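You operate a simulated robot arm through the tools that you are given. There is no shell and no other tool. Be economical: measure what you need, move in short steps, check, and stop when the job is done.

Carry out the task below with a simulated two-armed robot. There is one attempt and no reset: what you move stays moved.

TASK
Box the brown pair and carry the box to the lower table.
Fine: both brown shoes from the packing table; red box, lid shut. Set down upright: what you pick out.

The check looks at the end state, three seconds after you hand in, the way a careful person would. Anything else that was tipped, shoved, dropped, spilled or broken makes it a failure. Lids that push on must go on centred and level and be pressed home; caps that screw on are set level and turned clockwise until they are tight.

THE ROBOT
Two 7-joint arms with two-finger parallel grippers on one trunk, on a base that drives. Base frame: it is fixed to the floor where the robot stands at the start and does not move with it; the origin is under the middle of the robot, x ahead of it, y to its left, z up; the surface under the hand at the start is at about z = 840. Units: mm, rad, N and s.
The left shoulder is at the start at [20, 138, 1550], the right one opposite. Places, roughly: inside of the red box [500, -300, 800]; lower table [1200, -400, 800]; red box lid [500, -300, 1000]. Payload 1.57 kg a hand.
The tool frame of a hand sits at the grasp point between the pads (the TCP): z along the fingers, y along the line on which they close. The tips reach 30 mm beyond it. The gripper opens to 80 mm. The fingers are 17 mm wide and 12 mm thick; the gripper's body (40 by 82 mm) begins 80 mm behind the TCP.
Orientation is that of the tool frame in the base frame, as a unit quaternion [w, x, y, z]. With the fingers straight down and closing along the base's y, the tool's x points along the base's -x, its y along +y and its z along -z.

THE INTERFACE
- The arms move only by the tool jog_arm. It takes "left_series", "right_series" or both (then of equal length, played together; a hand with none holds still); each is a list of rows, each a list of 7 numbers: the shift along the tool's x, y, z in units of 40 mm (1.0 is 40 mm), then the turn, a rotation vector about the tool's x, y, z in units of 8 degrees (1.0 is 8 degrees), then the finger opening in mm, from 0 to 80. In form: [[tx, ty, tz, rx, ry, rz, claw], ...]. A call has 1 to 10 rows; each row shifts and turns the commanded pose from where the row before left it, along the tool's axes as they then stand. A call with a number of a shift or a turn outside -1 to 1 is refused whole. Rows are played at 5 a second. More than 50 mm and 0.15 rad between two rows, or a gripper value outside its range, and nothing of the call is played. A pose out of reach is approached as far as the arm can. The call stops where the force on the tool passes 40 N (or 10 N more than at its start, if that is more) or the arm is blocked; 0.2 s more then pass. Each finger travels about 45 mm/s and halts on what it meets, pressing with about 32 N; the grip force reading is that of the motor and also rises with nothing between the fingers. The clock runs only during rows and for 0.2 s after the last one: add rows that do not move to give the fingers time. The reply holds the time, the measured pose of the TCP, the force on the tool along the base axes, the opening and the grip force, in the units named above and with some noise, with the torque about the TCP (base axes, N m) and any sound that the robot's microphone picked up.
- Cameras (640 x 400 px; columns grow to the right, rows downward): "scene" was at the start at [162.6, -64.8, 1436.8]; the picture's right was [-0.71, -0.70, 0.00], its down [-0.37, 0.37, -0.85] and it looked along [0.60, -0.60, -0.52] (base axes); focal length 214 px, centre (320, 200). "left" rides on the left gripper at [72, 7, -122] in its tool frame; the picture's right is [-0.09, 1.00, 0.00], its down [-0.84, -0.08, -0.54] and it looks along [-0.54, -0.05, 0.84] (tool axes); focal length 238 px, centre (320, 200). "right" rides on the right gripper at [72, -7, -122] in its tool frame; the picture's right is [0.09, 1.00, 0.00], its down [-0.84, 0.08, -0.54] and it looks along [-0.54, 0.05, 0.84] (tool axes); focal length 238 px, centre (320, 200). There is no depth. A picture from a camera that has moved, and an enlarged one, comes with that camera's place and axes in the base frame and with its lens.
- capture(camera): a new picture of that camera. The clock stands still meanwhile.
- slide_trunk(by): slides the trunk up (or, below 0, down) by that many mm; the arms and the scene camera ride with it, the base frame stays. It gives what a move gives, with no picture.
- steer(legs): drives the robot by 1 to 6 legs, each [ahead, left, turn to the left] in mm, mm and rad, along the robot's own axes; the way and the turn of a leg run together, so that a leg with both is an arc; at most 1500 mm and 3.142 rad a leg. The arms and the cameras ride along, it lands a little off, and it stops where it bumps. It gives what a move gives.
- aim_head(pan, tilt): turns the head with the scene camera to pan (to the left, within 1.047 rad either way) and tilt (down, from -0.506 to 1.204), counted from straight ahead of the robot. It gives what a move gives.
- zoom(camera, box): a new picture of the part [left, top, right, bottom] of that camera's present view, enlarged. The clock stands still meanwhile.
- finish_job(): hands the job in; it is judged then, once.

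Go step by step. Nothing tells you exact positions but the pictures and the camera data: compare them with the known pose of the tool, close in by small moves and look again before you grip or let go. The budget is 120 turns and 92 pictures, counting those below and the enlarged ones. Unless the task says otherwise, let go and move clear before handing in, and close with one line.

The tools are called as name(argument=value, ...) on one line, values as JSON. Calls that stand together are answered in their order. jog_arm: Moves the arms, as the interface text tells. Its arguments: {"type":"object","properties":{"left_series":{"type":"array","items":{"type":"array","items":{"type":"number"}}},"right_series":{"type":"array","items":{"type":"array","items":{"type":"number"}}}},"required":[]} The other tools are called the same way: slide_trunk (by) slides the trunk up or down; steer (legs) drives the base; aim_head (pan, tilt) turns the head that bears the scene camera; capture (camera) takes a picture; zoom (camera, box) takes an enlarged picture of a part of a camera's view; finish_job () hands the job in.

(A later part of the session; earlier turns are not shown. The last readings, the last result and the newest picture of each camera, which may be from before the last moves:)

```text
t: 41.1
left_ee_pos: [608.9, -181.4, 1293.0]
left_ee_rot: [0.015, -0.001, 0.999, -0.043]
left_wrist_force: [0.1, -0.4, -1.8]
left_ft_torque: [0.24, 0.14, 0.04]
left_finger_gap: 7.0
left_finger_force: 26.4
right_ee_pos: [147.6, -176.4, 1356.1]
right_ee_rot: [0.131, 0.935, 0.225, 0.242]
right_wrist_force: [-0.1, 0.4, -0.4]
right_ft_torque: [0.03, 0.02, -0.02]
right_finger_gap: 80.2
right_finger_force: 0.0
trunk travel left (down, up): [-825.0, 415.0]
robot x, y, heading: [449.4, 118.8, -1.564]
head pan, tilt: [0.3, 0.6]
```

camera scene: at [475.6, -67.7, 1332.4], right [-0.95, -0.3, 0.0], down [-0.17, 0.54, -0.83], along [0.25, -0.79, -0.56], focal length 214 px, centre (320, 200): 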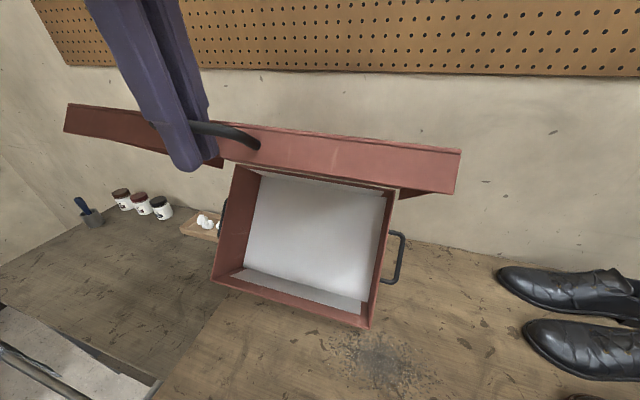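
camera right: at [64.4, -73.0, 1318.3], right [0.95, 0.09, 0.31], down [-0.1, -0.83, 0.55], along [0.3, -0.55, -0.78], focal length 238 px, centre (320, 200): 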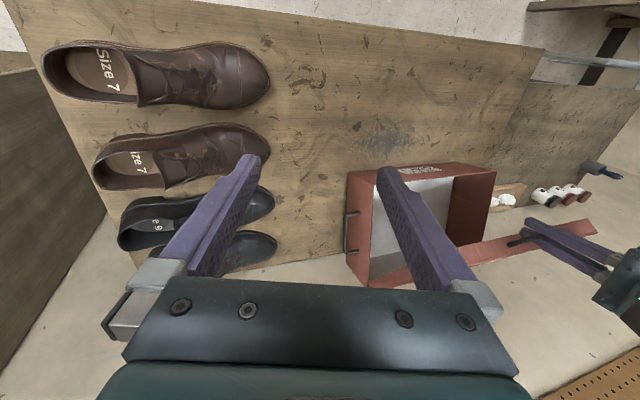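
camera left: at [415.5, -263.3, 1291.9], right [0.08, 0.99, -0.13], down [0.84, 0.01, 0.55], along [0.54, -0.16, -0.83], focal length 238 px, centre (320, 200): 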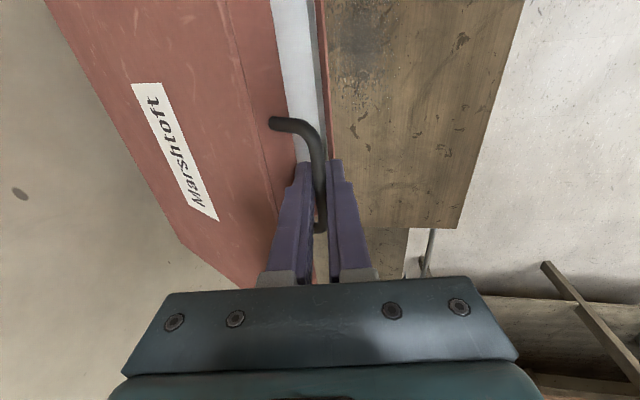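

The right hand stopped part-way, tilted about 31°. I'll apply the computed corrective rotation to bring the fingers straight down.

jog_arm(right_series=[[0.3, 0.15, 0.2, 0.32, -0.59, 0.55, 80], [0.3, 0.1, 0.15, 0.32, -0.59, 0.55, 80], [0.3, 0.1, 0.1, 0.32, -0.59, 0.55, 80], [0.3, 0.1, 0.1, 0.32, -0.59, 0.55, 80], [0.3, 0, 0, 0.32, -0.59, 0.55, 80], [0.3, 0, 0, 0.32, -0.59, 0.55, 80], [0, 0, 0, 0, 0, 0, 80]])

```text
t: 41.6
left_ee_pos: [608.2, -181.6, 1292.1]
left_ee_rot: [0.015, -0.002, 0.999, -0.042]
left_wrist_force: [-1.1, -0.3, -1.3]
left_ft_torque: [0.18, 0.31, 0.02]
left_finger_gap: 7.5
left_finger_force: 26.3
right_ee_pos: [157.4, -192.3, 1359.0]
right_ee_rot: [0.146, 0.945, 0.131, 0.261]
right_wrist_force: [1.0, -0.1, 0.8]
right_ft_torque: [-0.04, -0.02, 0.04]
right_finger_gap: 80.1
right_finger_force: 0.1
trunk travel left (down, up): [-825.0, 415.0]
robot x, y, heading: [453.4, 118.7, -1.565]
head pan, tilt: [0.3, 0.6]
stopped in row 2 (right hand): the arm was blocked; the commanded pose is now the measured one
```

The wrist is probably near a joint limit because the hand is high next to the shoulder. I'll bring it down and in first.

jog_arm(right_series=[[-0.04, -0.23, 0.98, 0, 0, 0, 80], [-0.04, -0.23, 0.98, 0, 0, 0, 80], [-0.04, -0.23, 0.98, 0, 0, 0, 80], [-0.04, -0.23, 0.98, 0, 0, 0, 80], [0, 0, 0, 0.3, -0.4, 0.4, 80], [0, 0, 0, 0.3, -0.4, 0.4, 80], [0, 0, 0, 0, 0, 0, 80]])

```text
t: 42.9
left_ee_pos: [607.8, -181.6, 1292.3]
left_ee_rot: [0.016, -0.001, 0.999, -0.042]
left_wrist_force: [0.2, -0.2, -1.6]
left_ft_torque: [0.21, 0.3, 0.02]
left_finger_gap: 7.0
left_finger_force: 26.8
right_ee_pos: [228.0, -189.2, 1209.2]
right_ee_rot: [0.135, 0.947, 0.032, 0.289]
right_wrist_force: [-1.0, -0.4, -0.1]
right_ft_torque: [-0.01, -0.01, 0.01]
right_finger_gap: 80.2
right_finger_force: 0.0
trunk travel left (down, up): [-825.0, 415.0]
robot x, y, heading: [445.1, 112.3, -1.567]
head pan, tilt: [0.3, 0.6]
stopped in row 6 (right hand): the arm was blocked; the commanded pose is now the measured one
```

The limit sits on this side of the wrist's turn. The left hand managed -90°, so I'll turn the right hand back the other way.

jog_arm(right_series=[[0, 0, 0, 0.4, -0.145, -0.863, 80], [0, 0, 0, 0.4, -0.145, -0.863, 80], [0, 0, 0, 0.4, -0.145, -0.863, 80], [0, 0, 0, 0.4, -0.145, -0.863, 80], [0, 0, 0, 0.4, -0.145, -0.863, 80], [0, 0, 0, 0.4, -0.145, -0.863, 80], [0, 0, 0, 0.4, -0.145, -0.863, 80], [0, 0, 0, 0.4, -0.145, -0.863, 80], [0, 0, 0, 0.4, -0.145, -0.863, 80], [0, 0, 0, 0.4, -0.145, -0.863, 80]])

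jog_arm(right_series=[[0, 0, 0, 0.4, -0.145, -0.863, 80], [0, 0, 0, 0.4, -0.145, -0.863, 80], [0, 0, 0, 0, 0, -1, 80], [0, 0, 0, 0, 0, -1, 80], [0, 0, 0, 0, 0, -1, 80], [0, 0, 0, 0, 0, -1, 80], [0, 0, 0, 0, 0, -1, 80], [0, 0, 0, 0, 0, 0, 80]])

```text
t: 43.8
left_ee_pos: [608.4, -180.9, 1292.7]
left_ee_rot: [0.016, -0.002, 0.999, -0.043]
left_wrist_force: [0.5, 0.2, -1.0]
left_ft_torque: [0.17, 0.27, 0.11]
left_finger_gap: 6.9
left_finger_force: 26.5
right_ee_pos: [220.4, -186.9, 1207.0]
right_ee_rot: [0.13, 0.939, 0.178, 0.265]
right_wrist_force: [0.0, 0.0, 0.6]
right_ft_torque: [0.0, -0.03, 0.04]
right_finger_gap: 80.2
right_finger_force: 0.1
trunk travel left (down, up): [-825.0, 415.0]
robot x, y, heading: [447.7, 120.9, -1.57]
head pan, tilt: [0.3, 0.6]
stopped in row 4 (right hand): the arm was blocked; the commanded pose is now the measured one
```

```text
t: 45.6
left_ee_pos: [609.1, -182.2, 1293.0]
left_ee_rot: [0.015, -0.001, 0.999, -0.042]
left_wrist_force: [0.7, 0.0, -1.2]
left_ft_torque: [0.2, 0.03, 0.14]
left_finger_gap: 7.3
left_finger_force: 26.7
right_ee_pos: [215.3, -184.5, 1204.9]
right_ee_rot: [0.198, 0.775, 0.572, 0.18]
right_wrist_force: [-0.7, -0.6, 0.6]
right_ft_torque: [0.0, 0.01, -0.03]
right_finger_gap: 79.9
right_finger_force: 0.0
trunk travel left (down, up): [-825.0, 415.0]
robot x, y, heading: [447.8, 116.8, -1.568]
head pan, tilt: [0.3, 0.6]
```

jog_arm(right_series=[[0.47, 0.19, 0.75, 0, 0, 0, 80], [0.47, 0.19, 0.75, 0, 0, 0, 80], [0.47, 0.19, 0.75, 0, 0, 0, 80], [0.47, 0.19, 0.75, 0, 0, 0, 80], [0.47, 0.19, 0.75, 0, 0, 0, 80], [0, 0, 0, 0, 0, 0, 80]])

```text
t: 46.1
left_ee_pos: [608.9, -181.1, 1292.6]
left_ee_rot: [0.016, -0.002, 0.999, -0.042]
left_wrist_force: [0.3, -0.1, -1.0]
left_ft_torque: [0.1, 0.23, 0.08]
left_finger_gap: 7.4
left_finger_force: 26.6
right_ee_pos: [247.7, -164.2, 1173.6]
right_ee_rot: [0.219, 0.796, 0.532, 0.188]
right_wrist_force: [-0.7, 0.4, 0.0]
right_ft_torque: [0.01, 0.02, -0.02]
right_finger_gap: 80.3
right_finger_force: 0.0
trunk travel left (down, up): [-825.0, 415.0]
robot x, y, heading: [448.0, 114.7, -1.565]
head pan, tilt: [0.3, 0.6]
stopped in row 2 (right hand): the arm was blocked; the commanded pose is now the measured one
```

Still blocked, so I need to see what the right arm is against.

aim_head(pan=-0.7, tilt=0.3)

capture(camera="scene")

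capture(camera="left")

```text
t: 47.4
left_ee_pos: [607.5, -182.1, 1292.8]
left_ee_rot: [0.016, -0.002, 0.999, -0.041]
left_wrist_force: [-0.1, -0.2, -1.0]
left_ft_torque: [0.13, 0.0, 0.15]
left_finger_gap: 6.8
left_finger_force: 26.6
right_ee_pos: [246.7, -166.2, 1173.2]
right_ee_rot: [0.22, 0.796, 0.533, 0.187]
right_wrist_force: [-0.1, -0.2, 0.2]
right_ft_torque: [0.0, 0.0, 0.0]
right_finger_gap: 80.5
right_finger_force: 0.2
trunk travel left (down, up): [-825.0, 415.0]
robot x, y, heading: [449.4, 116.9, -1.568]
head pan, tilt: [-0.7, 0.3]
```

```text
58 pictures are left
camera scene: at [389.5, -55.1, 1359.9], right [-0.77, 0.64, 0.0], down [0.19, 0.23, -0.96], along [-0.61, -0.73, -0.3], focal length 214 px, centre (320, 200)
```

scene: 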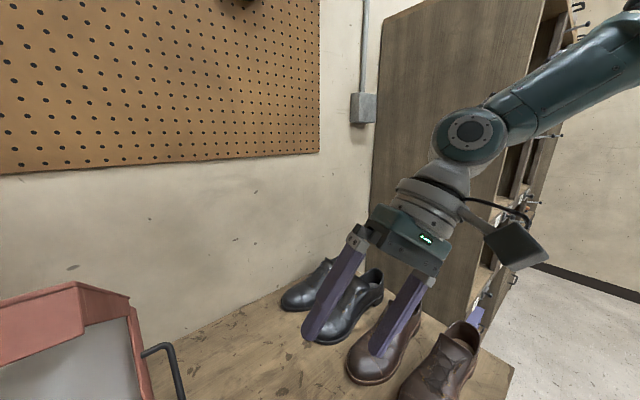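

```text
57 pictures are left
camera left: at [533.2, -164.3, 1412.1], right [0.09, 0.99, -0.08], down [0.82, -0.03, 0.57], along [0.57, -0.12, -0.82], focal length 238 px, centre (320, 200)
```

left: 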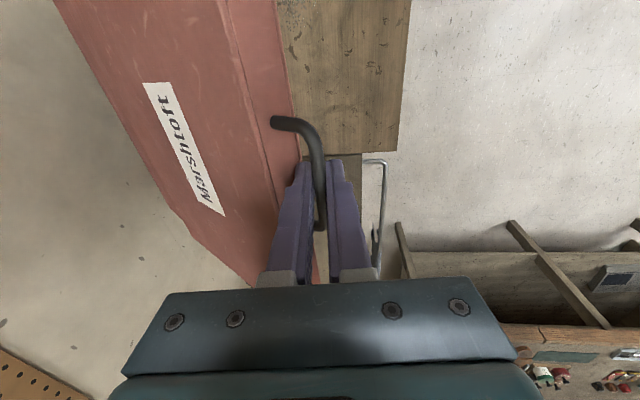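

The elbow is held far out to the right because the hand is high relative to the shoulder. I'll lower the hand straight down to let the arm hang more naturally.

jog_arm(right_series=[[-0.06, -0.5, 0.75, 0, 0, 0, 80], [-0.06, -0.5, 0.75, 0, 0, 0, 80], [-0.06, -0.5, 0.75, 0, 0, 0, 80], [-0.06, -0.5, 0.75, 0, 0, 0, 80], [0, 0, 0, 0, 0, 0, 80]])

```text
t: 48.1
left_ee_pos: [608.3, -180.4, 1293.1]
left_ee_rot: [0.015, -0.002, 0.999, -0.042]
left_wrist_force: [0.9, -0.1, -1.8]
left_ft_torque: [0.07, 0.21, 0.09]
left_finger_gap: 7.2
left_finger_force: 26.5
right_ee_pos: [226.7, -151.1, 1111.9]
right_ee_rot: [0.239, 0.822, 0.479, 0.194]
right_wrist_force: [0.5, 0.7, -0.2]
right_ft_torque: [-0.01, 0.0, -0.01]
right_finger_gap: 79.8
right_finger_force: 0.0
right hand out of reach, approached as far as the arm can: row 2, 3
trunk travel left (down, up): [-825.0, 415.0]
robot x, y, heading: [449.8, 115.7, -1.566]
head pan, tilt: [-0.7, 0.3]
stopped in row 3 (right hand): the arm was blocked; the commanded pose is now the measured one
```

jog_arm(right_series=[[0, 0, 0, 0, 0, -1, 80], [0, 0, 0, 0, 0, -1, 80], [0, 0, 0, 0, 0, -1, 80], [0, 0, 0, 0, 0, -1, 80], [0, 0, 0, 0, 0, -1, 80], [0, 0, 0, 0, 0, -1, 80], [0, 0, 0, 0, 0, -1, 80], [0, 0, 0, 0, 0, -1, 80], [0, 0, 0, 0, 0, -1, 80], [0, 0, 0, 0, 0, 0, 80]])

```text
t: 50.3
left_ee_pos: [607.5, -180.7, 1293.3]
left_ee_rot: [0.015, -0.002, 0.999, -0.041]
left_wrist_force: [1.1, -1.1, -1.0]
left_ft_torque: [0.09, 0.02, 0.11]
left_finger_gap: 6.8
left_finger_force: 26.9
right_ee_pos: [224.4, -149.9, 1111.3]
right_ee_rot: [0.308, 0.385, 0.87, 0.015]
right_wrist_force: [0.3, 0.3, -1.1]
right_ft_torque: [-0.01, 0.04, -0.03]
right_finger_gap: 80.1
right_finger_force: 0.0
trunk travel left (down, up): [-825.0, 415.0]
robot x, y, heading: [450.5, 115.7, -1.562]
head pan, tilt: [-0.7, 0.3]
```

jog_arm(right_series=[[0, 0, 0, 0.03, 0.575, -0.72, 80], [0, 0, 0, 0.03, 0.575, -0.72, 80], [0, 0, 0, 0.03, 0.575, -0.72, 80], [0, 0, 0, 0.03, 0.575, -0.72, 80], [0, 0, 0, 0.03, 0.575, -0.72, 80], [0, 0, 0, 0.03, 0.575, -0.72, 80], [0, 0, 0, 0.03, 0.575, -0.72, 80], [0, 0, 0, 0.03, 0.575, -0.72, 80], [0, 0, 0, 0, 0, 0, 80]])

```text
t: 51.0
left_ee_pos: [608.1, -180.6, 1292.8]
left_ee_rot: [0.015, -0.002, 0.999, -0.042]
left_wrist_force: [-0.8, -0.2, -0.6]
left_ft_torque: [0.13, 0.2, 0.1]
left_finger_gap: 6.9
left_finger_force: 26.2
right_ee_pos: [208.3, -129.8, 1095.7]
right_ee_rot: [0.262, 0.379, 0.887, 0.023]
right_wrist_force: [0.1, 0.2, 0.3]
right_ft_torque: [-0.03, 0.0, 0.0]
right_finger_gap: 80.0
right_finger_force: 0.1
trunk travel left (down, up): [-825.0, 415.0]
robot x, y, heading: [448.9, 117.9, -1.567]
head pan, tilt: [-0.7, 0.3]
stopped in row 3 (right hand): the arm was blocked; the commanded pose is now the measured one
```

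jog_arm(right_series=[[-0.33, -0.565, 0.38, 0, 0, 0, 80], [-0.33, -0.565, 0.38, 0, 0, 0, 80], [-0.33, -0.565, 0.38, 0, 0, 0, 80], [-0.33, -0.565, 0.38, 0, 0, 0, 80], [0, 0, 0, 0.03, 0.575, -0.72, 80], [0, 0, 0, 0.03, 0.575, -0.72, 80], [0, 0, 0, 0.03, 0.575, -0.72, 80], [0, 0, 0, 0, 0, 0, 80]])

capture(camera="scene")

```text
t: 52.0
left_ee_pos: [609.0, -181.3, 1292.8]
left_ee_rot: [0.016, -0.001, 0.999, -0.041]
left_wrist_force: [1.2, -1.0, -0.6]
left_ft_torque: [0.12, 0.27, 0.12]
left_finger_gap: 7.0
left_finger_force: 26.4
right_ee_pos: [178.7, -179.1, 1106.5]
right_ee_rot: [0.27, 0.436, 0.857, 0.038]
right_wrist_force: [0.0, -1.2, 0.6]
right_ft_torque: [0.03, -0.02, 0.0]
right_finger_gap: 80.1
right_finger_force: 0.1
right hand out of reach, approached as far as the arm can: row 1, 2, 3, 4
trunk travel left (down, up): [-825.0, 415.0]
robot x, y, heading: [450.7, 118.2, -1.563]
head pan, tilt: [-0.7, 0.3]
stopped in row 5 (right hand): the arm was blocked; the commanded pose is now the measured one
```

```text
56 pictures are left
camera scene: at [389.3, -55.0, 1359.9], right [-0.77, 0.64, 0.0], down [0.19, 0.23, -0.96], along [-0.61, -0.73, -0.3], focal length 214 px, centre (320, 200)
```

scene: 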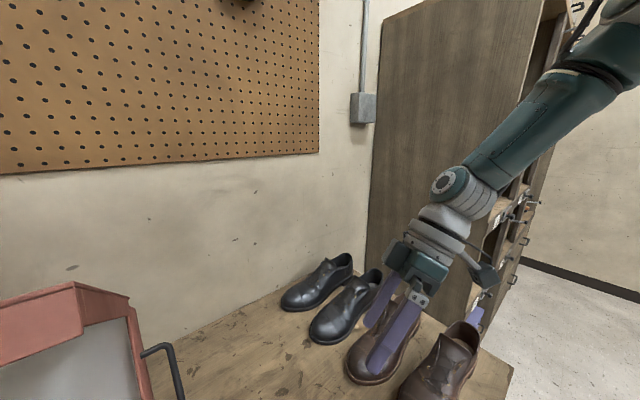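

The right arm seems stuck in an elbow-out posture. I'll back into open floor, where I can safely swing it round to a hanging posture.

steer(legs=[[-450, 0, 0]])

jog_arm(right_series=[[0, 0, 0, 0, 0, 1, 80], [0, 0, 0, 0, 0, 1, 80], [0, 0, 0, 0, 0, 1, 80], [0, 0, 0, 0, 0, 1, 80], [0, 0, 0, 0, 0, 1, 80], [0, 0, 0, 0, 0, 0, 80]])

```text
t: 54.8
left_ee_pos: [606.9, 269.1, 1292.3]
left_ee_rot: [0.016, 0.0, 0.999, -0.042]
left_wrist_force: [-0.1, -0.4, -3.2]
left_ft_torque: [0.61, 0.04, 0.01]
left_finger_gap: 7.0
left_finger_force: 26.3
right_ee_pos: [178.5, 270.4, 1107.6]
right_ee_rot: [0.274, 0.437, 0.856, 0.037]
right_wrist_force: [-0.3, 0.6, -0.3]
right_ft_torque: [0.0, 0.0, -0.04]
right_finger_gap: 80.0
right_finger_force: 0.0
trunk travel left (down, up): [-825.0, 415.0]
robot x, y, heading: [448.2, 570.1, -1.572]
head pan, tilt: [-0.7, 0.3]
```

```text
t: 56.2
left_ee_pos: [607.7, 268.8, 1293.0]
left_ee_rot: [0.016, -0.001, 0.999, -0.042]
left_wrist_force: [0.1, -0.7, -2.6]
left_ft_torque: [0.52, 0.01, 0.02]
left_finger_gap: 7.1
left_finger_force: 26.6
right_ee_pos: [176.5, 284.5, 1102.9]
right_ee_rot: [0.236, 0.712, 0.647, 0.139]
right_wrist_force: [0.5, 0.8, -0.4]
right_ft_torque: [0.01, 0.0, 0.02]
right_finger_gap: 79.9
right_finger_force: 0.1
right hand out of reach, approached as far as the arm can: row 1
trunk travel left (down, up): [-825.0, 415.0]
robot x, y, heading: [449.9, 570.8, -1.566]
head pan, tilt: [-0.7, 0.3]
```

jog_arm(right_series=[[0.03, -0.89, 0.51, 0, 0, 0, 80], [0.03, -0.89, 0.51, 0, 0, 0, 80], [0.03, -0.89, 0.51, 0, 0, 0, 80], [0.03, -0.89, 0.51, 0, 0, 0, 80], [0, 0, 0, 0, 0, 0, 80]])

aim_head(pan=-1.047, tilt=0.2)

capture(camera="scene")

```text
t: 57.4
left_ee_pos: [607.8, 269.3, 1291.9]
left_ee_rot: [0.015, 0.0, 0.999, -0.042]
left_wrist_force: [-0.4, 0.4, -3.3]
left_ft_torque: [0.58, -0.03, 0.01]
left_finger_gap: 6.8
left_finger_force: 25.9
right_ee_pos: [102.1, 326.9, 1084.5]
right_ee_rot: [0.244, 0.703, 0.655, 0.128]
right_wrist_force: [0.2, 0.5, 0.1]
right_ft_torque: [0.03, 0.0, -0.01]
right_finger_gap: 80.2
right_finger_force: 0.1
right hand out of reach, approached as far as the arm can: row 1, 2, 3, 4
trunk travel left (down, up): [-825.0, 415.0]
robot x, y, heading: [450.4, 569.3, -1.57]
head pan, tilt: [-0.7, 0.3]
```

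```text
t: 58.2
left_ee_pos: [607.3, 270.1, 1292.9]
left_ee_rot: [0.017, 0.0, 0.999, -0.042]
left_wrist_force: [-0.3, -0.1, -2.7]
left_ft_torque: [0.58, 0.02, 0.02]
left_finger_gap: 6.8
left_finger_force: 26.1
right_ee_pos: [102.0, 329.3, 1084.8]
right_ee_rot: [0.244, 0.704, 0.655, 0.127]
right_wrist_force: [0.3, -0.9, 0.2]
right_ft_torque: [-0.01, 0.01, -0.03]
right_finger_gap: 80.1
right_finger_force: 0.0
trunk travel left (down, up): [-825.0, 415.0]
robot x, y, heading: [451.9, 568.4, -1.571]
head pan, tilt: [-1.047, 0.201]
```

```text
55 pictures are left
camera scene: at [367.6, 421.1, 1369.1], right [-0.5, 0.87, 0.0], down [0.17, 0.1, -0.98], along [-0.85, -0.49, -0.2], focal length 214 px, centre (320, 200)
```

scene: 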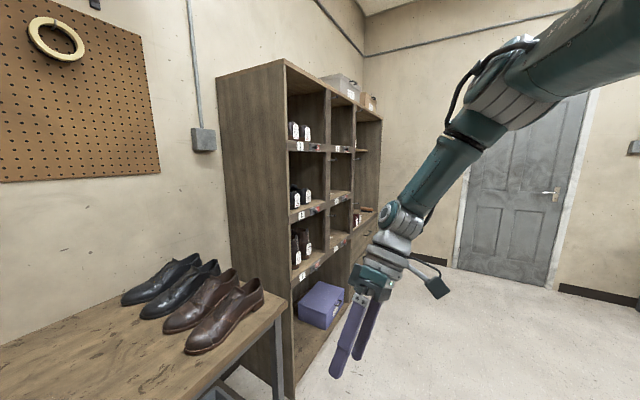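

This shows it: the right arm is in the same posture as the left but swung outward at the shoulder. So I should return to about the starting pose and sweep the hand round the shoulder's vertical axis, turning it as it goes.

jog_arm(right_series=[[-0.13, 0.485, -0.807, 0, 0, 0, 80], [-0.13, 0.485, -0.807, 0, 0, 0, 80], [-0.13, 0.485, -0.807, 0, 0, 0, 80], [-0.13, 0.485, -0.807, 0, 0, 0, 80], [-0.13, 0.485, -0.807, 0, 0, 0, 80], [-0.13, 0.485, -0.807, 0, 0, 0, 80], [-0.13, 0.485, -0.807, 0, 0, 0, 80], [0, 0, 0, 0.78, 0.57, -0.14, 80], [0, 0, 0, 0.78, 0.57, -0.14, 80], [0, 0, 0, 0, 0, 0, 80]])

```text
t: 59.5
left_ee_pos: [606.8, 269.7, 1292.2]
left_ee_rot: [0.017, 0.0, 0.999, -0.041]
left_wrist_force: [-1.0, 0.5, -3.3]
left_ft_torque: [0.56, 0.03, -0.01]
left_finger_gap: 6.6
left_finger_force: 26.9
right_ee_pos: [141.6, 321.0, 1261.3]
right_ee_rot: [0.278, 0.671, 0.663, 0.183]
right_wrist_force: [0.5, -0.4, 0.8]
right_ft_torque: [-0.02, 0.02, -0.02]
right_finger_gap: 79.9
right_finger_force: 0.0
trunk travel left (down, up): [-825.0, 415.0]
robot x, y, heading: [446.5, 563.9, -1.569]
head pan, tilt: [-1.047, 0.201]
stopped in row 6 (right hand): the arm was blocked; the commanded pose is now the measured one
```

jog_arm(right_series=[[-0.55, 0.61, 0.565, -0.123, 0.616, -0.78, 80], [-0.55, 0.61, 0.565, -0.123, 0.616, -0.78, 80], [-0.55, 0.61, 0.565, -0.123, 0.616, -0.78, 80], [-0.55, 0.61, 0.565, -0.123, 0.616, -0.78, 80], [0, 0, 0, 0, 0, 0, 80]])

```text
t: 60.7
left_ee_pos: [607.3, 270.5, 1293.2]
left_ee_rot: [0.016, 0.0, 0.999, -0.042]
left_wrist_force: [0.1, -0.3, -2.8]
left_ft_torque: [0.54, 0.01, 0.0]
left_finger_gap: 7.0
left_finger_force: 26.3
right_ee_pos: [285.1, 254.8, 1262.4]
right_ee_rot: [0.216, 0.462, 0.822, 0.253]
right_wrist_force: [-0.1, 0.2, -0.6]
right_ft_torque: [-0.02, -0.01, -0.01]
right_finger_gap: 80.2
right_finger_force: 0.1
trunk travel left (down, up): [-825.0, 415.0]
robot x, y, heading: [448.9, 563.1, -1.573]
head pan, tilt: [-1.047, 0.201]
```

The sweep works. Now I'll straighten the fingers down with yaw for closing along y.

jog_arm(right_series=[[0, 0, 0, 0.386, 0.33, -0.704, 80], [0, 0, 0, 0.386, 0.33, -0.704, 80], [0, 0, 0, 0.386, 0.33, -0.704, 80], [0, 0, 0, 0.386, 0.33, -0.704, 80], [0, 0, 0, 0.386, 0.33, -0.704, 80], [0, 0, 0, 0.386, 0.33, -0.704, 80], [0, 0, 0, 0.386, 0.33, -0.704, 80], [0, 0, 0, 0.386, 0.33, -0.704, 80], [0, 0, 0, 0.386, 0.33, -0.704, 80], [0, 0, 0, 0.386, 0.33, -0.704, 80]])

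```text
t: 62.9
left_ee_pos: [607.5, 269.5, 1292.9]
left_ee_rot: [0.016, 0.001, 0.999, -0.042]
left_wrist_force: [0.4, 0.2, -2.3]
left_ft_torque: [0.48, 0.05, 0.02]
left_finger_gap: 7.1
left_finger_force: 25.9
right_ee_pos: [284.2, 255.2, 1261.6]
right_ee_rot: [0.0, 0.0, 1.0, 0.0]
right_wrist_force: [0.1, 0.6, -0.4]
right_ft_torque: [-0.02, 0.03, -0.01]
right_finger_gap: 80.1
right_finger_force: 0.0
trunk travel left (down, up): [-825.0, 415.0]
robot x, y, heading: [447.2, 566.7, -1.571]
head pan, tilt: [-1.047, 0.201]
```

The right hand now points straight down, closing along y. I'll drive to the shoes, with the lid still held to the left.

steer(legs=[[0, -380, 0], [445, 0, 0]])

aim_head(pan=0.0, tilt=0.7)

capture(camera="scene")

capture(camera="right")

```text
t: 67.5
left_ee_pos: [228.9, -171.4, 1292.6]
left_ee_rot: [0.015, 0.0, 0.999, -0.042]
left_wrist_force: [0.1, -1.2, -1.3]
left_ft_torque: [0.02, 0.0, 0.08]
left_finger_gap: 7.2
left_finger_force: 27.1
right_ee_pos: [-92.6, -186.0, 1261.3]
right_ee_rot: [0.0, 0.001, 1.0, 0.0]
right_wrist_force: [1.0, 0.0, -0.8]
right_ft_torque: [0.0, 0.02, -0.01]
right_finger_gap: 80.1
right_finger_force: 0.0
trunk travel left (down, up): [-825.0, 415.0]
robot x, y, heading: [71.5, 129.0, -1.568]
head pan, tilt: [-1.047, 0.201]
```

```text
t: 68.8
left_ee_pos: [230.1, -173.5, 1293.0]
left_ee_rot: [0.015, 0.001, 0.999, -0.042]
left_wrist_force: [0.6, -0.4, -0.8]
left_ft_torque: [0.05, 0.05, 0.06]
left_finger_gap: 6.9
left_finger_force: 26.2
right_ee_pos: [-93.2, -186.7, 1262.7]
right_ee_rot: [0.0, 0.002, 1.0, 0.0]
right_wrist_force: [0.6, -0.3, 0.1]
right_ft_torque: [0.03, -0.05, 0.03]
right_finger_gap: 80.0
right_finger_force: 0.1
trunk travel left (down, up): [-825.0, 415.0]
robot x, y, heading: [73.8, 127.3, -1.569]
head pan, tilt: [0.0, 0.7]
```

```text
54 pictures are left
camera scene: at [70.6, -59.1, 1323.8], right [-1.0, 0.0, 0.0], down [0.0, 0.64, -0.77], along [0.0, -0.77, -0.64], focal length 214 px, centre (320, 200)
```

scene: 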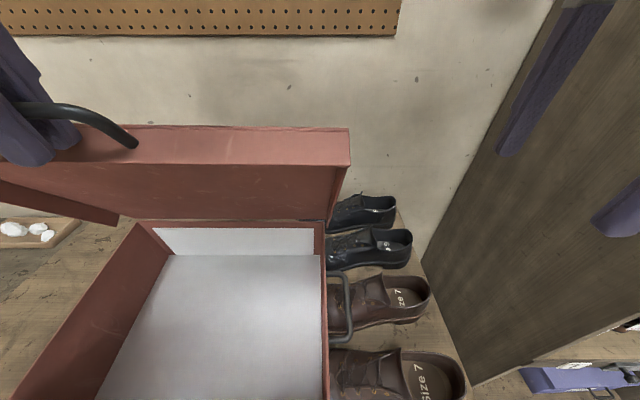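

```text
53 pictures are left
camera right: at [-165.6, -192.4, 1384.5], right [-0.09, 1.0, 0.0], down [0.84, 0.07, 0.54], along [0.54, 0.05, -0.84], focal length 238 px, centre (320, 200)
```

right: 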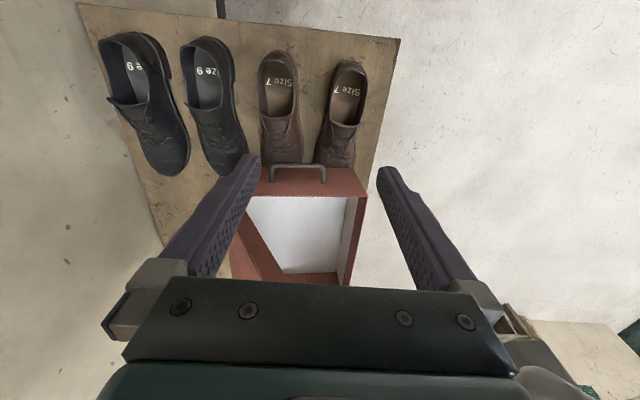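

The picture shows the box body hanging beneath the lid, so the lid is hinged after all and I've been carrying the whole light box. It now hangs over the shoes' toes, so I'll raise everything straight up at once and check.

slide_trunk(by=200)

capture(camera="scene")

capture(camera="right")

```text
t: 71.0
left_ee_pos: [228.8, -173.0, 1493.2]
left_ee_rot: [0.016, 0.0, 0.999, -0.042]
left_wrist_force: [0.1, 0.3, -2.2]
left_ft_torque: [-0.06, 0.03, -0.01]
left_finger_gap: 7.0
left_finger_force: 26.5
right_ee_pos: [-93.4, -185.7, 1461.2]
right_ee_rot: [0.0, 0.002, 1.0, 0.001]
right_wrist_force: [-0.1, 0.1, -0.6]
right_ft_torque: [0.0, 0.0, 0.0]
right_finger_gap: 79.9
right_finger_force: 0.1
trunk travel left (down, up): [-1025.0, 215.0]
robot x, y, heading: [72.0, 124.0, -1.575]
head pan, tilt: [0.0, 0.7]
```

```text
52 pictures are left
camera scene: at [70.6, -59.0, 1523.7], right [-1.0, 0.0, 0.0], down [0.0, 0.64, -0.76], along [0.0, -0.76, -0.64], focal length 214 px, centre (320, 200)
```

scene: 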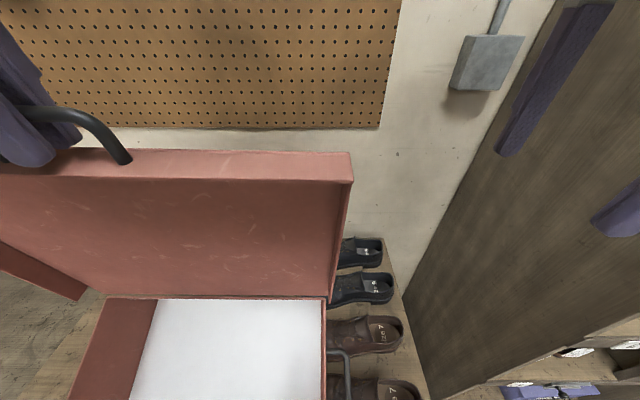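

```text
51 pictures are left
camera right: at [-165.7, -192.3, 1584.4], right [-0.09, 1.0, 0.0], down [0.84, 0.07, 0.54], along [0.54, 0.05, -0.84], focal length 238 px, centre (320, 200)
```

right: 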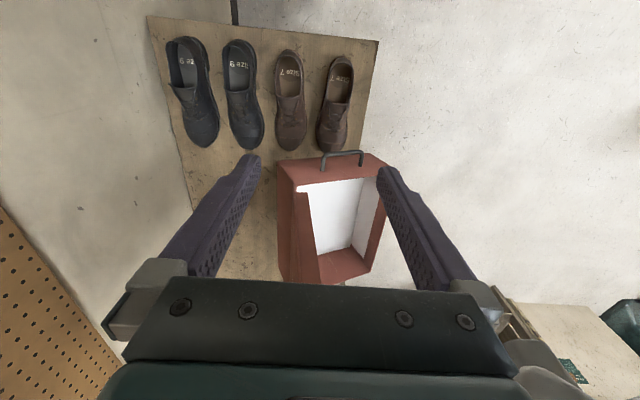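

Shoes still stand upright. I'll carry the hanging box back to its original x and lower it onto the packing table.

steer(legs=[[0, 265, 0]])

aim_head(pan=0.2, tilt=0.9)

capture(camera="scene")

capture(camera="right")

```text
t: 72.9
left_ee_pos: [493.8, -173.2, 1492.9]
left_ee_rot: [0.016, 0.0, 0.999, -0.042]
left_wrist_force: [0.5, 0.7, -2.4]
left_ft_torque: [-0.03, 0.04, -0.01]
left_finger_gap: 7.0
left_finger_force: 26.8
right_ee_pos: [170.6, -186.3, 1460.6]
right_ee_rot: [0.0, 0.0, 1.0, 0.0]
right_wrist_force: [0.8, -0.9, -0.7]
right_ft_torque: [0.0, 0.02, -0.01]
right_finger_gap: 80.2
right_finger_force: 0.0
trunk travel left (down, up): [-1025.0, 215.0]
robot x, y, heading: [335.6, 124.3, -1.576]
head pan, tilt: [0.0, 0.7]
```

```text
t: 73.6
left_ee_pos: [495.3, -173.2, 1493.6]
left_ee_rot: [0.016, 0.0, 0.999, -0.042]
left_wrist_force: [0.3, 0.4, -2.4]
left_ft_torque: [-0.03, 0.02, 0.0]
left_finger_gap: 7.3
left_finger_force: 26.4
right_ee_pos: [171.5, -187.3, 1462.2]
right_ee_rot: [0.0, 0.0, 1.0, 0.0]
right_wrist_force: [0.1, -0.3, 0.7]
right_ft_torque: [0.01, 0.0, -0.01]
right_finger_gap: 80.1
right_finger_force: 0.1
trunk travel left (down, up): [-1025.0, 215.0]
robot x, y, heading: [340.1, 125.7, -1.575]
head pan, tilt: [0.201, 0.901]
```

```text
50 pictures are left
camera scene: at [350.2, -48.5, 1507.7], right [-0.98, -0.2, 0.0], down [-0.15, 0.77, -0.62], along [0.12, -0.61, -0.78], focal length 214 px, centre (320, 200)
```

scene: 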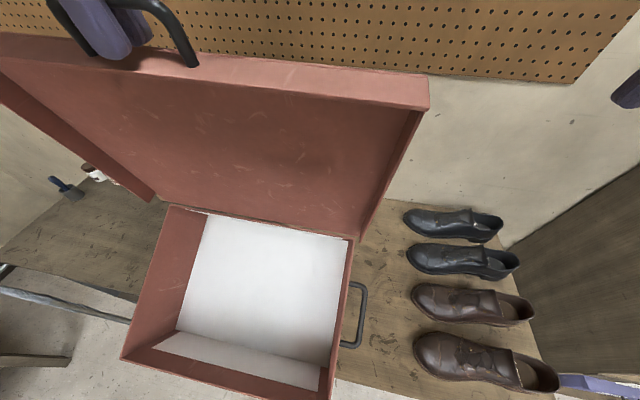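

```text
49 pictures are left
camera right: at [99.0, -193.0, 1584.5], right [-0.09, 1.0, 0.0], down [0.84, 0.08, 0.54], along [0.54, 0.05, -0.84], focal length 238 px, centre (320, 200)
```

right: 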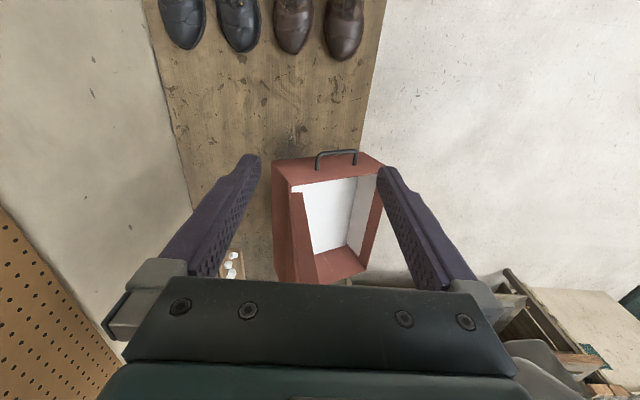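

Shoes haven't moved. The box hangs with its lid fully open (about 110°), front edge low. I'll lower it so the front bottom edge lands just behind the table's edge, then settle the back down.

jog_arm(left_series=[[0, -0.6, 0, 0, 0, 0, 0], [0, 0, 0, 0, 0, 0, 0]])

slide_trunk(by=-100)

capture(camera="scene")

capture(camera="right")

```text
t: 74.2
left_ee_pos: [495.4, -197.5, 1494.9]
left_ee_rot: [0.016, 0.001, 0.999, -0.042]
left_wrist_force: [-0.3, 0.0, -2.3]
left_ft_torque: [0.01, 0.0, -0.02]
left_finger_gap: 7.2
left_finger_force: 26.6
right_ee_pos: [170.6, -187.5, 1462.0]
right_ee_rot: [0.0, 0.001, 1.0, 0.001]
right_wrist_force: [-0.5, -0.6, 0.8]
right_ft_torque: [-0.01, -0.03, -0.01]
right_finger_gap: 80.1
right_finger_force: 0.0
trunk travel left (down, up): [-1025.0, 215.0]
robot x, y, heading: [334.0, 126.0, -1.569]
head pan, tilt: [0.201, 0.901]
```

```text
t: 75.6
left_ee_pos: [494.0, -196.9, 1394.8]
left_ee_rot: [0.016, -0.001, 0.999, -0.042]
left_wrist_force: [0.7, 0.2, -3.2]
left_ft_torque: [-0.01, 0.01, 0.0]
left_finger_gap: 6.9
left_finger_force: 26.6
right_ee_pos: [171.2, -187.2, 1362.8]
right_ee_rot: [0.001, 0.001, 1.0, 0.0]
right_wrist_force: [0.0, 0.2, -0.5]
right_ft_torque: [0.0, 0.03, 0.01]
right_finger_gap: 80.0
right_finger_force: 0.1
trunk travel left (down, up): [-925.0, 315.0]
robot x, y, heading: [334.5, 125.4, -1.569]
head pan, tilt: [0.201, 0.901]
```

```text
48 pictures are left
camera scene: at [350.2, -48.5, 1407.6], right [-0.98, -0.2, 0.0], down [-0.16, 0.77, -0.62], along [0.12, -0.61, -0.78], focal length 214 px, centre (320, 200)
```

scene: 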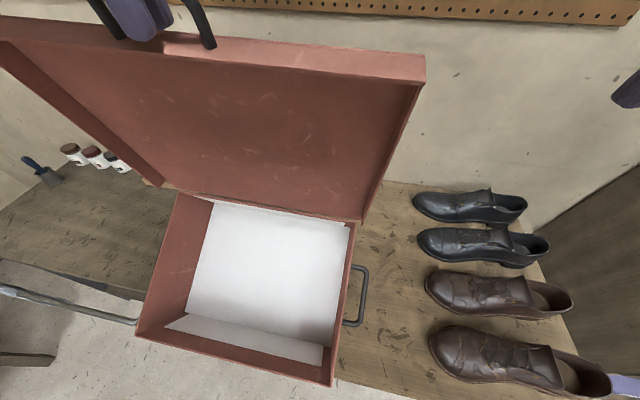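

```text
47 pictures are left
camera right: at [99.0, -193.0, 1484.6], right [-0.09, 1.0, 0.0], down [0.84, 0.08, 0.54], along [0.54, 0.05, -0.84], focal length 238 px, centre (320, 200)
```

right: 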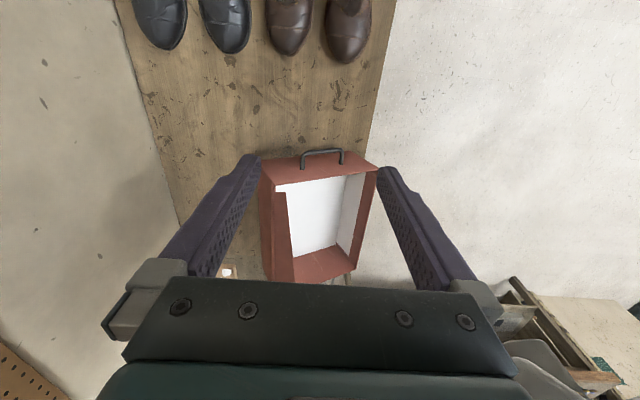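

slide_trunk(by=-45)

jog_arm(left_series=[[0, -0.9, 0, 0, 0, 0, 0], [0, -0.9, 0, 0, 0, 0, 0], [0, 0, 0, 0, 0, 0, 0]])

slide_trunk(by=-45)

capture(camera="scene")

```text
t: 76.4
left_ee_pos: [494.7, -196.7, 1349.9]
left_ee_rot: [0.016, 0.001, 0.999, -0.042]
left_wrist_force: [0.2, 0.4, -2.4]
left_ft_torque: [0.02, 0.05, 0.02]
left_finger_gap: 7.1
left_finger_force: 26.5
right_ee_pos: [171.9, -186.3, 1316.7]
right_ee_rot: [0.0, 0.001, 1.0, 0.001]
right_wrist_force: [-0.2, -0.1, 0.2]
right_ft_torque: [-0.01, -0.02, -0.02]
right_finger_gap: 79.9
right_finger_force: 0.1
trunk travel left (down, up): [-880.0, 360.0]
robot x, y, heading: [334.4, 125.7, -1.569]
head pan, tilt: [0.201, 0.901]
```

```text
t: 77.2
left_ee_pos: [493.7, -269.4, 1356.3]
left_ee_rot: [0.016, 0.0, 0.999, -0.041]
left_wrist_force: [-0.1, 0.7, -1.8]
left_ft_torque: [-0.02, 0.19, 0.03]
left_finger_gap: 7.1
left_finger_force: 26.6
right_ee_pos: [171.6, -187.3, 1316.9]
right_ee_rot: [0.0, 0.001, 1.0, 0.0]
right_wrist_force: [0.3, 0.1, 0.6]
right_ft_torque: [0.01, 0.0, 0.01]
right_finger_gap: 80.1
right_finger_force: 0.0
trunk travel left (down, up): [-880.0, 360.0]
robot x, y, heading: [337.1, 129.5, -1.573]
head pan, tilt: [0.201, 0.901]
```

```text
t: 78.1
left_ee_pos: [494.4, -269.3, 1310.7]
left_ee_rot: [0.015, 0.001, 0.999, -0.042]
left_wrist_force: [-0.4, 0.0, -2.1]
left_ft_torque: [-0.02, 0.12, 0.01]
left_finger_gap: 7.0
left_finger_force: 26.6
right_ee_pos: [171.9, -187.1, 1271.7]
right_ee_rot: [0.0, 0.0, 1.0, 0.001]
right_wrist_force: [-0.3, -0.1, 0.4]
right_ft_torque: [0.03, -0.08, 0.02]
right_finger_gap: 80.0
right_finger_force: 0.0
trunk travel left (down, up): [-835.0, 405.0]
robot x, y, heading: [336.6, 127.3, -1.571]
head pan, tilt: [0.201, 0.901]
```

```text
46 pictures are left
camera scene: at [350.2, -48.5, 1317.6], right [-0.98, -0.2, 0.0], down [-0.16, 0.77, -0.62], along [0.12, -0.61, -0.78], focal length 214 px, centre (320, 200)
```

scene: 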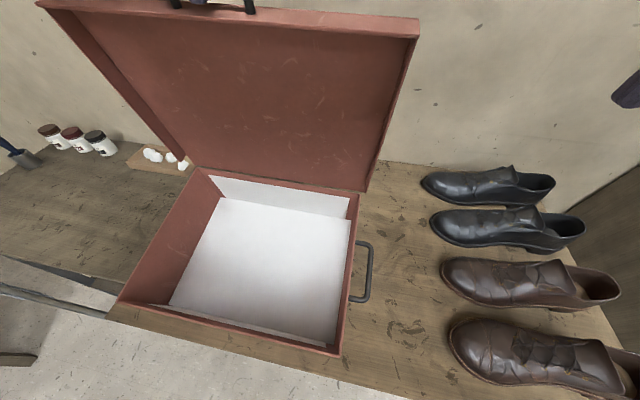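

jog_arm(left_series=[[0, -0.7, 0, 0, 0, 0, 0], [0, -0.7, 0, 0, 0, 0, 0], [0, 0, 0, 0, 0, 0, 0]])

slide_trunk(by=-40)

capture(camera="scene")

capture(camera="right")

```text
t: 78.9
left_ee_pos: [493.7, -325.1, 1314.3]
left_ee_rot: [0.015, 0.001, 0.999, -0.041]
left_wrist_force: [0.6, 0.2, -2.0]
left_ft_torque: [-0.02, 0.2, -0.03]
left_finger_gap: 6.8
left_finger_force: 26.0
right_ee_pos: [171.7, -187.1, 1271.7]
right_ee_rot: [0.001, 0.001, 1.0, 0.0]
right_wrist_force: [-0.2, 0.3, 0.5]
right_ft_torque: [0.0, 0.03, -0.03]
right_finger_gap: 80.0
right_finger_force: 0.1
trunk travel left (down, up): [-835.0, 405.0]
robot x, y, heading: [336.5, 127.6, -1.576]
head pan, tilt: [0.201, 0.901]
```

```text
t: 79.8
left_ee_pos: [495.2, -325.1, 1277.3]
left_ee_rot: [0.016, 0.0, 0.999, -0.042]
left_wrist_force: [2.3, 0.2, 5.7]
left_ft_torque: [-0.03, 0.28, -0.08]
left_finger_gap: 7.1
left_finger_force: 26.4
right_ee_pos: [170.7, -187.6, 1232.7]
right_ee_rot: [0.0, 0.0, 1.0, -0.001]
right_wrist_force: [-0.4, -0.3, -0.5]
right_ft_torque: [0.0, 0.0, -0.03]
right_finger_gap: 80.1
right_finger_force: 0.0
trunk travel left (down, up): [-795.0, 445.0]
robot x, y, heading: [335.6, 127.4, -1.571]
head pan, tilt: [0.201, 0.901]
```

```text
45 pictures are left
camera scene: at [350.6, -48.8, 1277.8], right [-0.98, -0.2, 0.0], down [-0.16, 0.77, -0.62], along [0.12, -0.61, -0.78], focal length 214 px, centre (320, 200)
```

scene: 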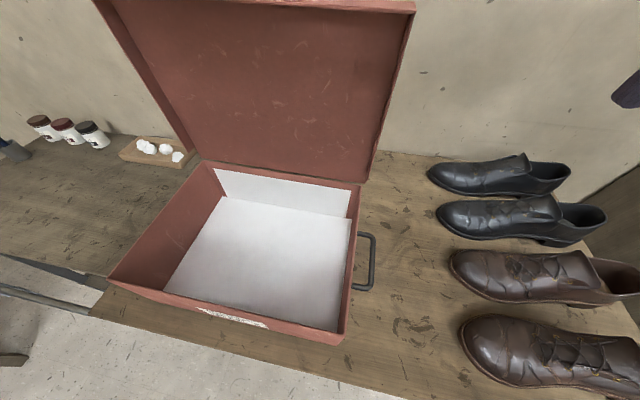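

```text
44 pictures are left
camera right: at [99.3, -193.3, 1354.7], right [-0.09, 1.0, 0.0], down [0.84, 0.08, 0.54], along [0.54, 0.05, -0.84], focal length 238 px, centre (320, 200)
```

right: 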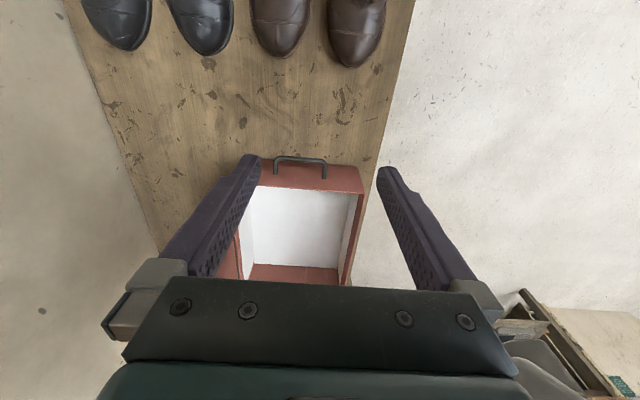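

The box is standing flat on the table at x≈330–672, y≈-80 to -350, not twisted. I'll push the lid back past upright before letting go.

jog_arm(left_series=[[0, -0.5, -0.15, 0, 0, 0, 0], [0, -0.6, 0, 0, 0, 0, 0], [0, -0.6, 0, 0, 0, 0, 0], [0, -0.4, 0.05, 0, 0, 0, 0], [0, 0, 0, 0, 0, 0, 0]])

aim_head(pan=0.2, tilt=0.6)

capture(camera="scene")

```text
t: 81.0
left_ee_pos: [500.1, -362.9, 1272.4]
left_ee_rot: [0.017, -0.004, 0.999, -0.03]
left_wrist_force: [4.3, -0.2, 10.7]
left_ft_torque: [-0.02, 0.1, -0.02]
left_finger_gap: 6.8
left_finger_force: 26.2
left hand out of reach, approached as far as the arm can: row 2, 3, 4
right_ee_pos: [171.0, -187.5, 1233.4]
right_ee_rot: [0.001, 0.001, 1.0, -0.001]
right_wrist_force: [0.1, 0.1, -0.1]
right_ft_torque: [-0.02, 0.01, 0.03]
right_finger_gap: 79.7
right_finger_force: 0.0
trunk travel left (down, up): [-795.0, 445.0]
robot x, y, heading: [334.0, 130.4, -1.57]
head pan, tilt: [0.201, 0.901]
```

```text
t: 81.8
left_ee_pos: [500.8, -363.6, 1272.1]
left_ee_rot: [0.018, -0.003, 0.999, -0.031]
left_wrist_force: [5.8, -0.3, 12.2]
left_ft_torque: [0.0, -0.05, 0.04]
left_finger_gap: 7.1
left_finger_force: 26.1
right_ee_pos: [172.7, -188.2, 1232.5]
right_ee_rot: [0.0, 0.001, 1.0, -0.001]
right_wrist_force: [-0.4, 0.5, 0.1]
right_ft_torque: [0.03, 0.0, 0.04]
right_finger_gap: 79.9
right_finger_force: 0.0
trunk travel left (down, up): [-795.0, 445.0]
robot x, y, heading: [335.2, 125.8, -1.573]
head pan, tilt: [0.201, 0.6]
```

```text
43 pictures are left
camera scene: at [353.5, -61.9, 1302.6], right [-0.98, -0.2, 0.0], down [-0.11, 0.55, -0.83], along [0.16, -0.81, -0.56], focal length 214 px, centre (320, 200)
```

scene: 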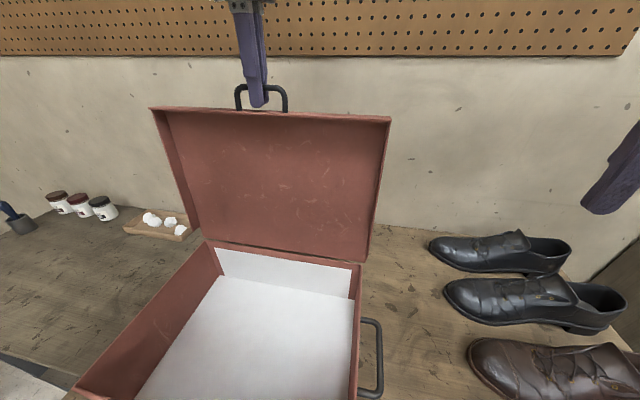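

The arm is at its reach with the lid about upright. Tilting the hand forward gains reach to push it past vertical.

jog_arm(left_series=[[0, 0, 0, 1, 0, 0, 0], [0, 0, 0, 1, 0, 0, 0], [0, 0, 0, 1, 0, 0, 0], [0, 0, 0, 0, 0, 0, 0]])

capture(camera="scene")

```text
t: 82.8
left_ee_pos: [495.1, -365.3, 1283.2]
left_ee_rot: [0.014, 0.002, 0.968, -0.249]
left_wrist_force: [-0.3, -0.5, -1.2]
left_ft_torque: [0.07, 0.08, 0.03]
left_finger_gap: 7.1
left_finger_force: 26.2
right_ee_pos: [170.8, -185.4, 1230.8]
right_ee_rot: [0.0, 0.0, 1.0, 0.0]
right_wrist_force: [0.4, 0.5, 0.7]
right_ft_torque: [-0.03, -0.01, -0.01]
right_finger_gap: 80.1
right_finger_force: 0.0
trunk travel left (down, up): [-795.0, 445.0]
robot x, y, heading: [334.8, 129.1, -1.573]
head pan, tilt: [0.201, 0.6]
```

```text
42 pictures are left
camera scene: at [352.7, -61.1, 1302.4], right [-0.98, -0.2, 0.0], down [-0.11, 0.55, -0.82], along [0.16, -0.81, -0.57], focal length 214 px, centre (320, 200)
```

scene: 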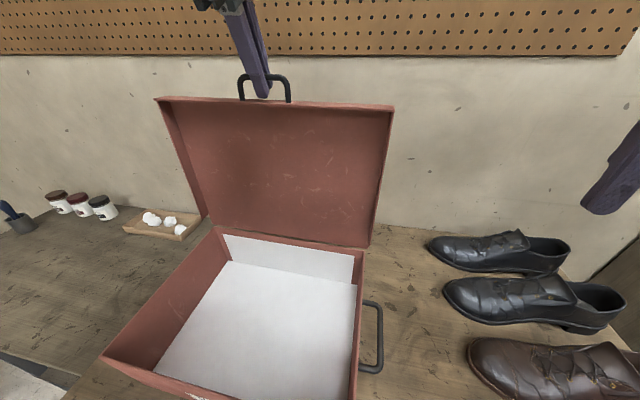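

jog_arm(left_series=[[0, 0.145, 0.26, 0, 0, 0, 0], [0, -0.6, 0.33, 0, 0, 0, 0], [0, 0, 0, 0, 0, 0, 0]])

capture(camera="scene")

```text
t: 83.5
left_ee_pos: [496.5, -392.7, 1272.9]
left_ee_rot: [0.015, 0.004, 0.968, -0.249]
left_wrist_force: [0.3, 0.0, -1.9]
left_ft_torque: [0.01, -0.01, 0.1]
left_finger_gap: 6.9
left_finger_force: 26.6
right_ee_pos: [172.2, -187.0, 1231.0]
right_ee_rot: [0.0, 0.001, 1.0, 0.0]
right_wrist_force: [0.6, 0.0, 0.5]
right_ft_torque: [0.02, 0.01, -0.01]
right_finger_gap: 80.0
right_finger_force: 0.1
trunk travel left (down, up): [-795.0, 445.0]
robot x, y, heading: [332.0, 125.1, -1.573]
head pan, tilt: [0.201, 0.6]
```

```text
41 pictures are left
camera scene: at [352.7, -61.1, 1302.4], right [-0.98, -0.2, 0.0], down [-0.11, 0.55, -0.82], along [0.16, -0.81, -0.57], focal length 214 px, centre (320, 200)
```

scene: 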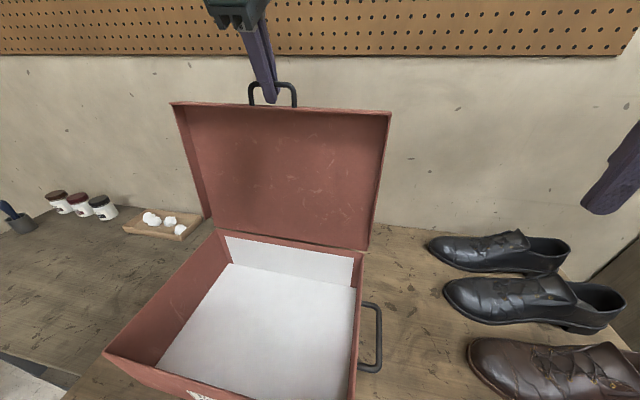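

jog_arm(left_series=[[0, -0.75, 0.5, 0, 0, 0, 0], [0, -0.35, 0.25, 0, 0, 0, 0], [0, 0, 0, 0, 0, 0, 0]])

capture(camera="scene")

```text
t: 84.3
left_ee_pos: [495.5, -445.8, 1266.1]
left_ee_rot: [0.015, 0.003, 0.969, -0.248]
left_wrist_force: [-0.5, -0.1, -1.2]
left_ft_torque: [-0.01, 0.28, -0.02]
left_finger_gap: 7.2
left_finger_force: 26.2
right_ee_pos: [171.2, -186.6, 1231.7]
right_ee_rot: [0.0, 0.0, 1.0, 0.0]
right_wrist_force: [0.1, 0.7, -0.2]
right_ft_torque: [-0.01, -0.01, -0.02]
right_finger_gap: 80.0
right_finger_force: 0.1
trunk travel left (down, up): [-795.0, 445.0]
robot x, y, heading: [334.0, 128.7, -1.576]
head pan, tilt: [0.201, 0.6]
```

```text
40 pictures are left
camera scene: at [352.7, -61.0, 1302.4], right [-0.98, -0.2, 0.0], down [-0.11, 0.55, -0.82], along [0.16, -0.81, -0.57], focal length 214 px, centre (320, 200)
```

scene: 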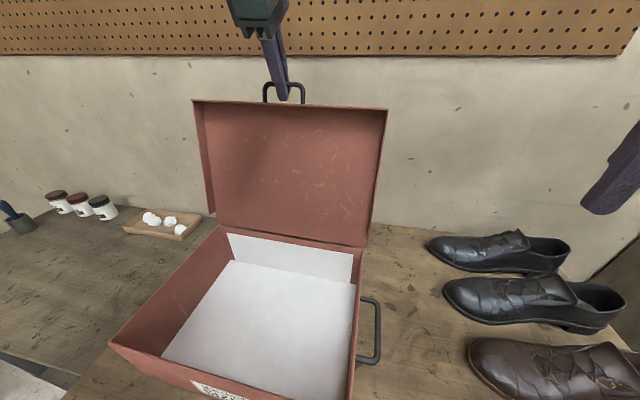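

The lid is past vertical. I'll open the fingers and draw back along the finger axis.

jog_arm(left_series=[[0, 0, 0, 0, 0, 0, 14], [0, 0, 0, 0, 0, 0, 22], [0, 0, 0, 0, 0, 0, 40], [0, 0, 0, 0, 0, 0, 50], [0, 0, -0.7, 0, 0, 0, 50], [0, 0, -0.9, 0, 0, 0, 50], [0, 0.5, -0.5, 0, 0, 0, 50]])

capture(camera="scene")

```text
t: 86.2
left_ee_pos: [489.5, -381.5, 1304.2]
left_ee_rot: [0.019, 0.01, 0.974, -0.223]
left_wrist_force: [-0.1, -0.5, -0.1]
left_ft_torque: [-0.03, 0.03, -0.02]
left_finger_gap: 49.7
left_finger_force: 0.0
right_ee_pos: [171.2, -187.0, 1231.4]
right_ee_rot: [0.0, 0.002, 1.0, 0.0]
right_wrist_force: [-0.1, -0.1, 0.1]
right_ft_torque: [-0.03, -0.01, -0.03]
right_finger_gap: 80.2
right_finger_force: 0.0
trunk travel left (down, up): [-795.0, 445.0]
robot x, y, heading: [338.0, 123.7, -1.572]
head pan, tilt: [0.201, 0.6]
stopped in row 7 (left hand): the arm was blocked; the commanded pose is now the measured one
```

```text
39 pictures are left
camera scene: at [352.8, -61.2, 1302.4], right [-0.98, -0.2, 0.0], down [-0.11, 0.55, -0.83], along [0.16, -0.81, -0.56], focal length 214 px, centre (320, 200)
```

scene: 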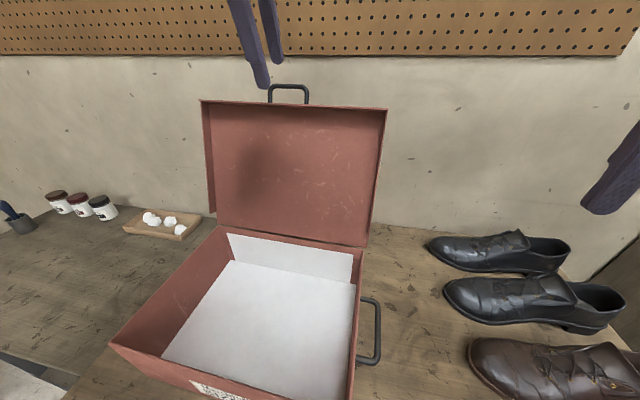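

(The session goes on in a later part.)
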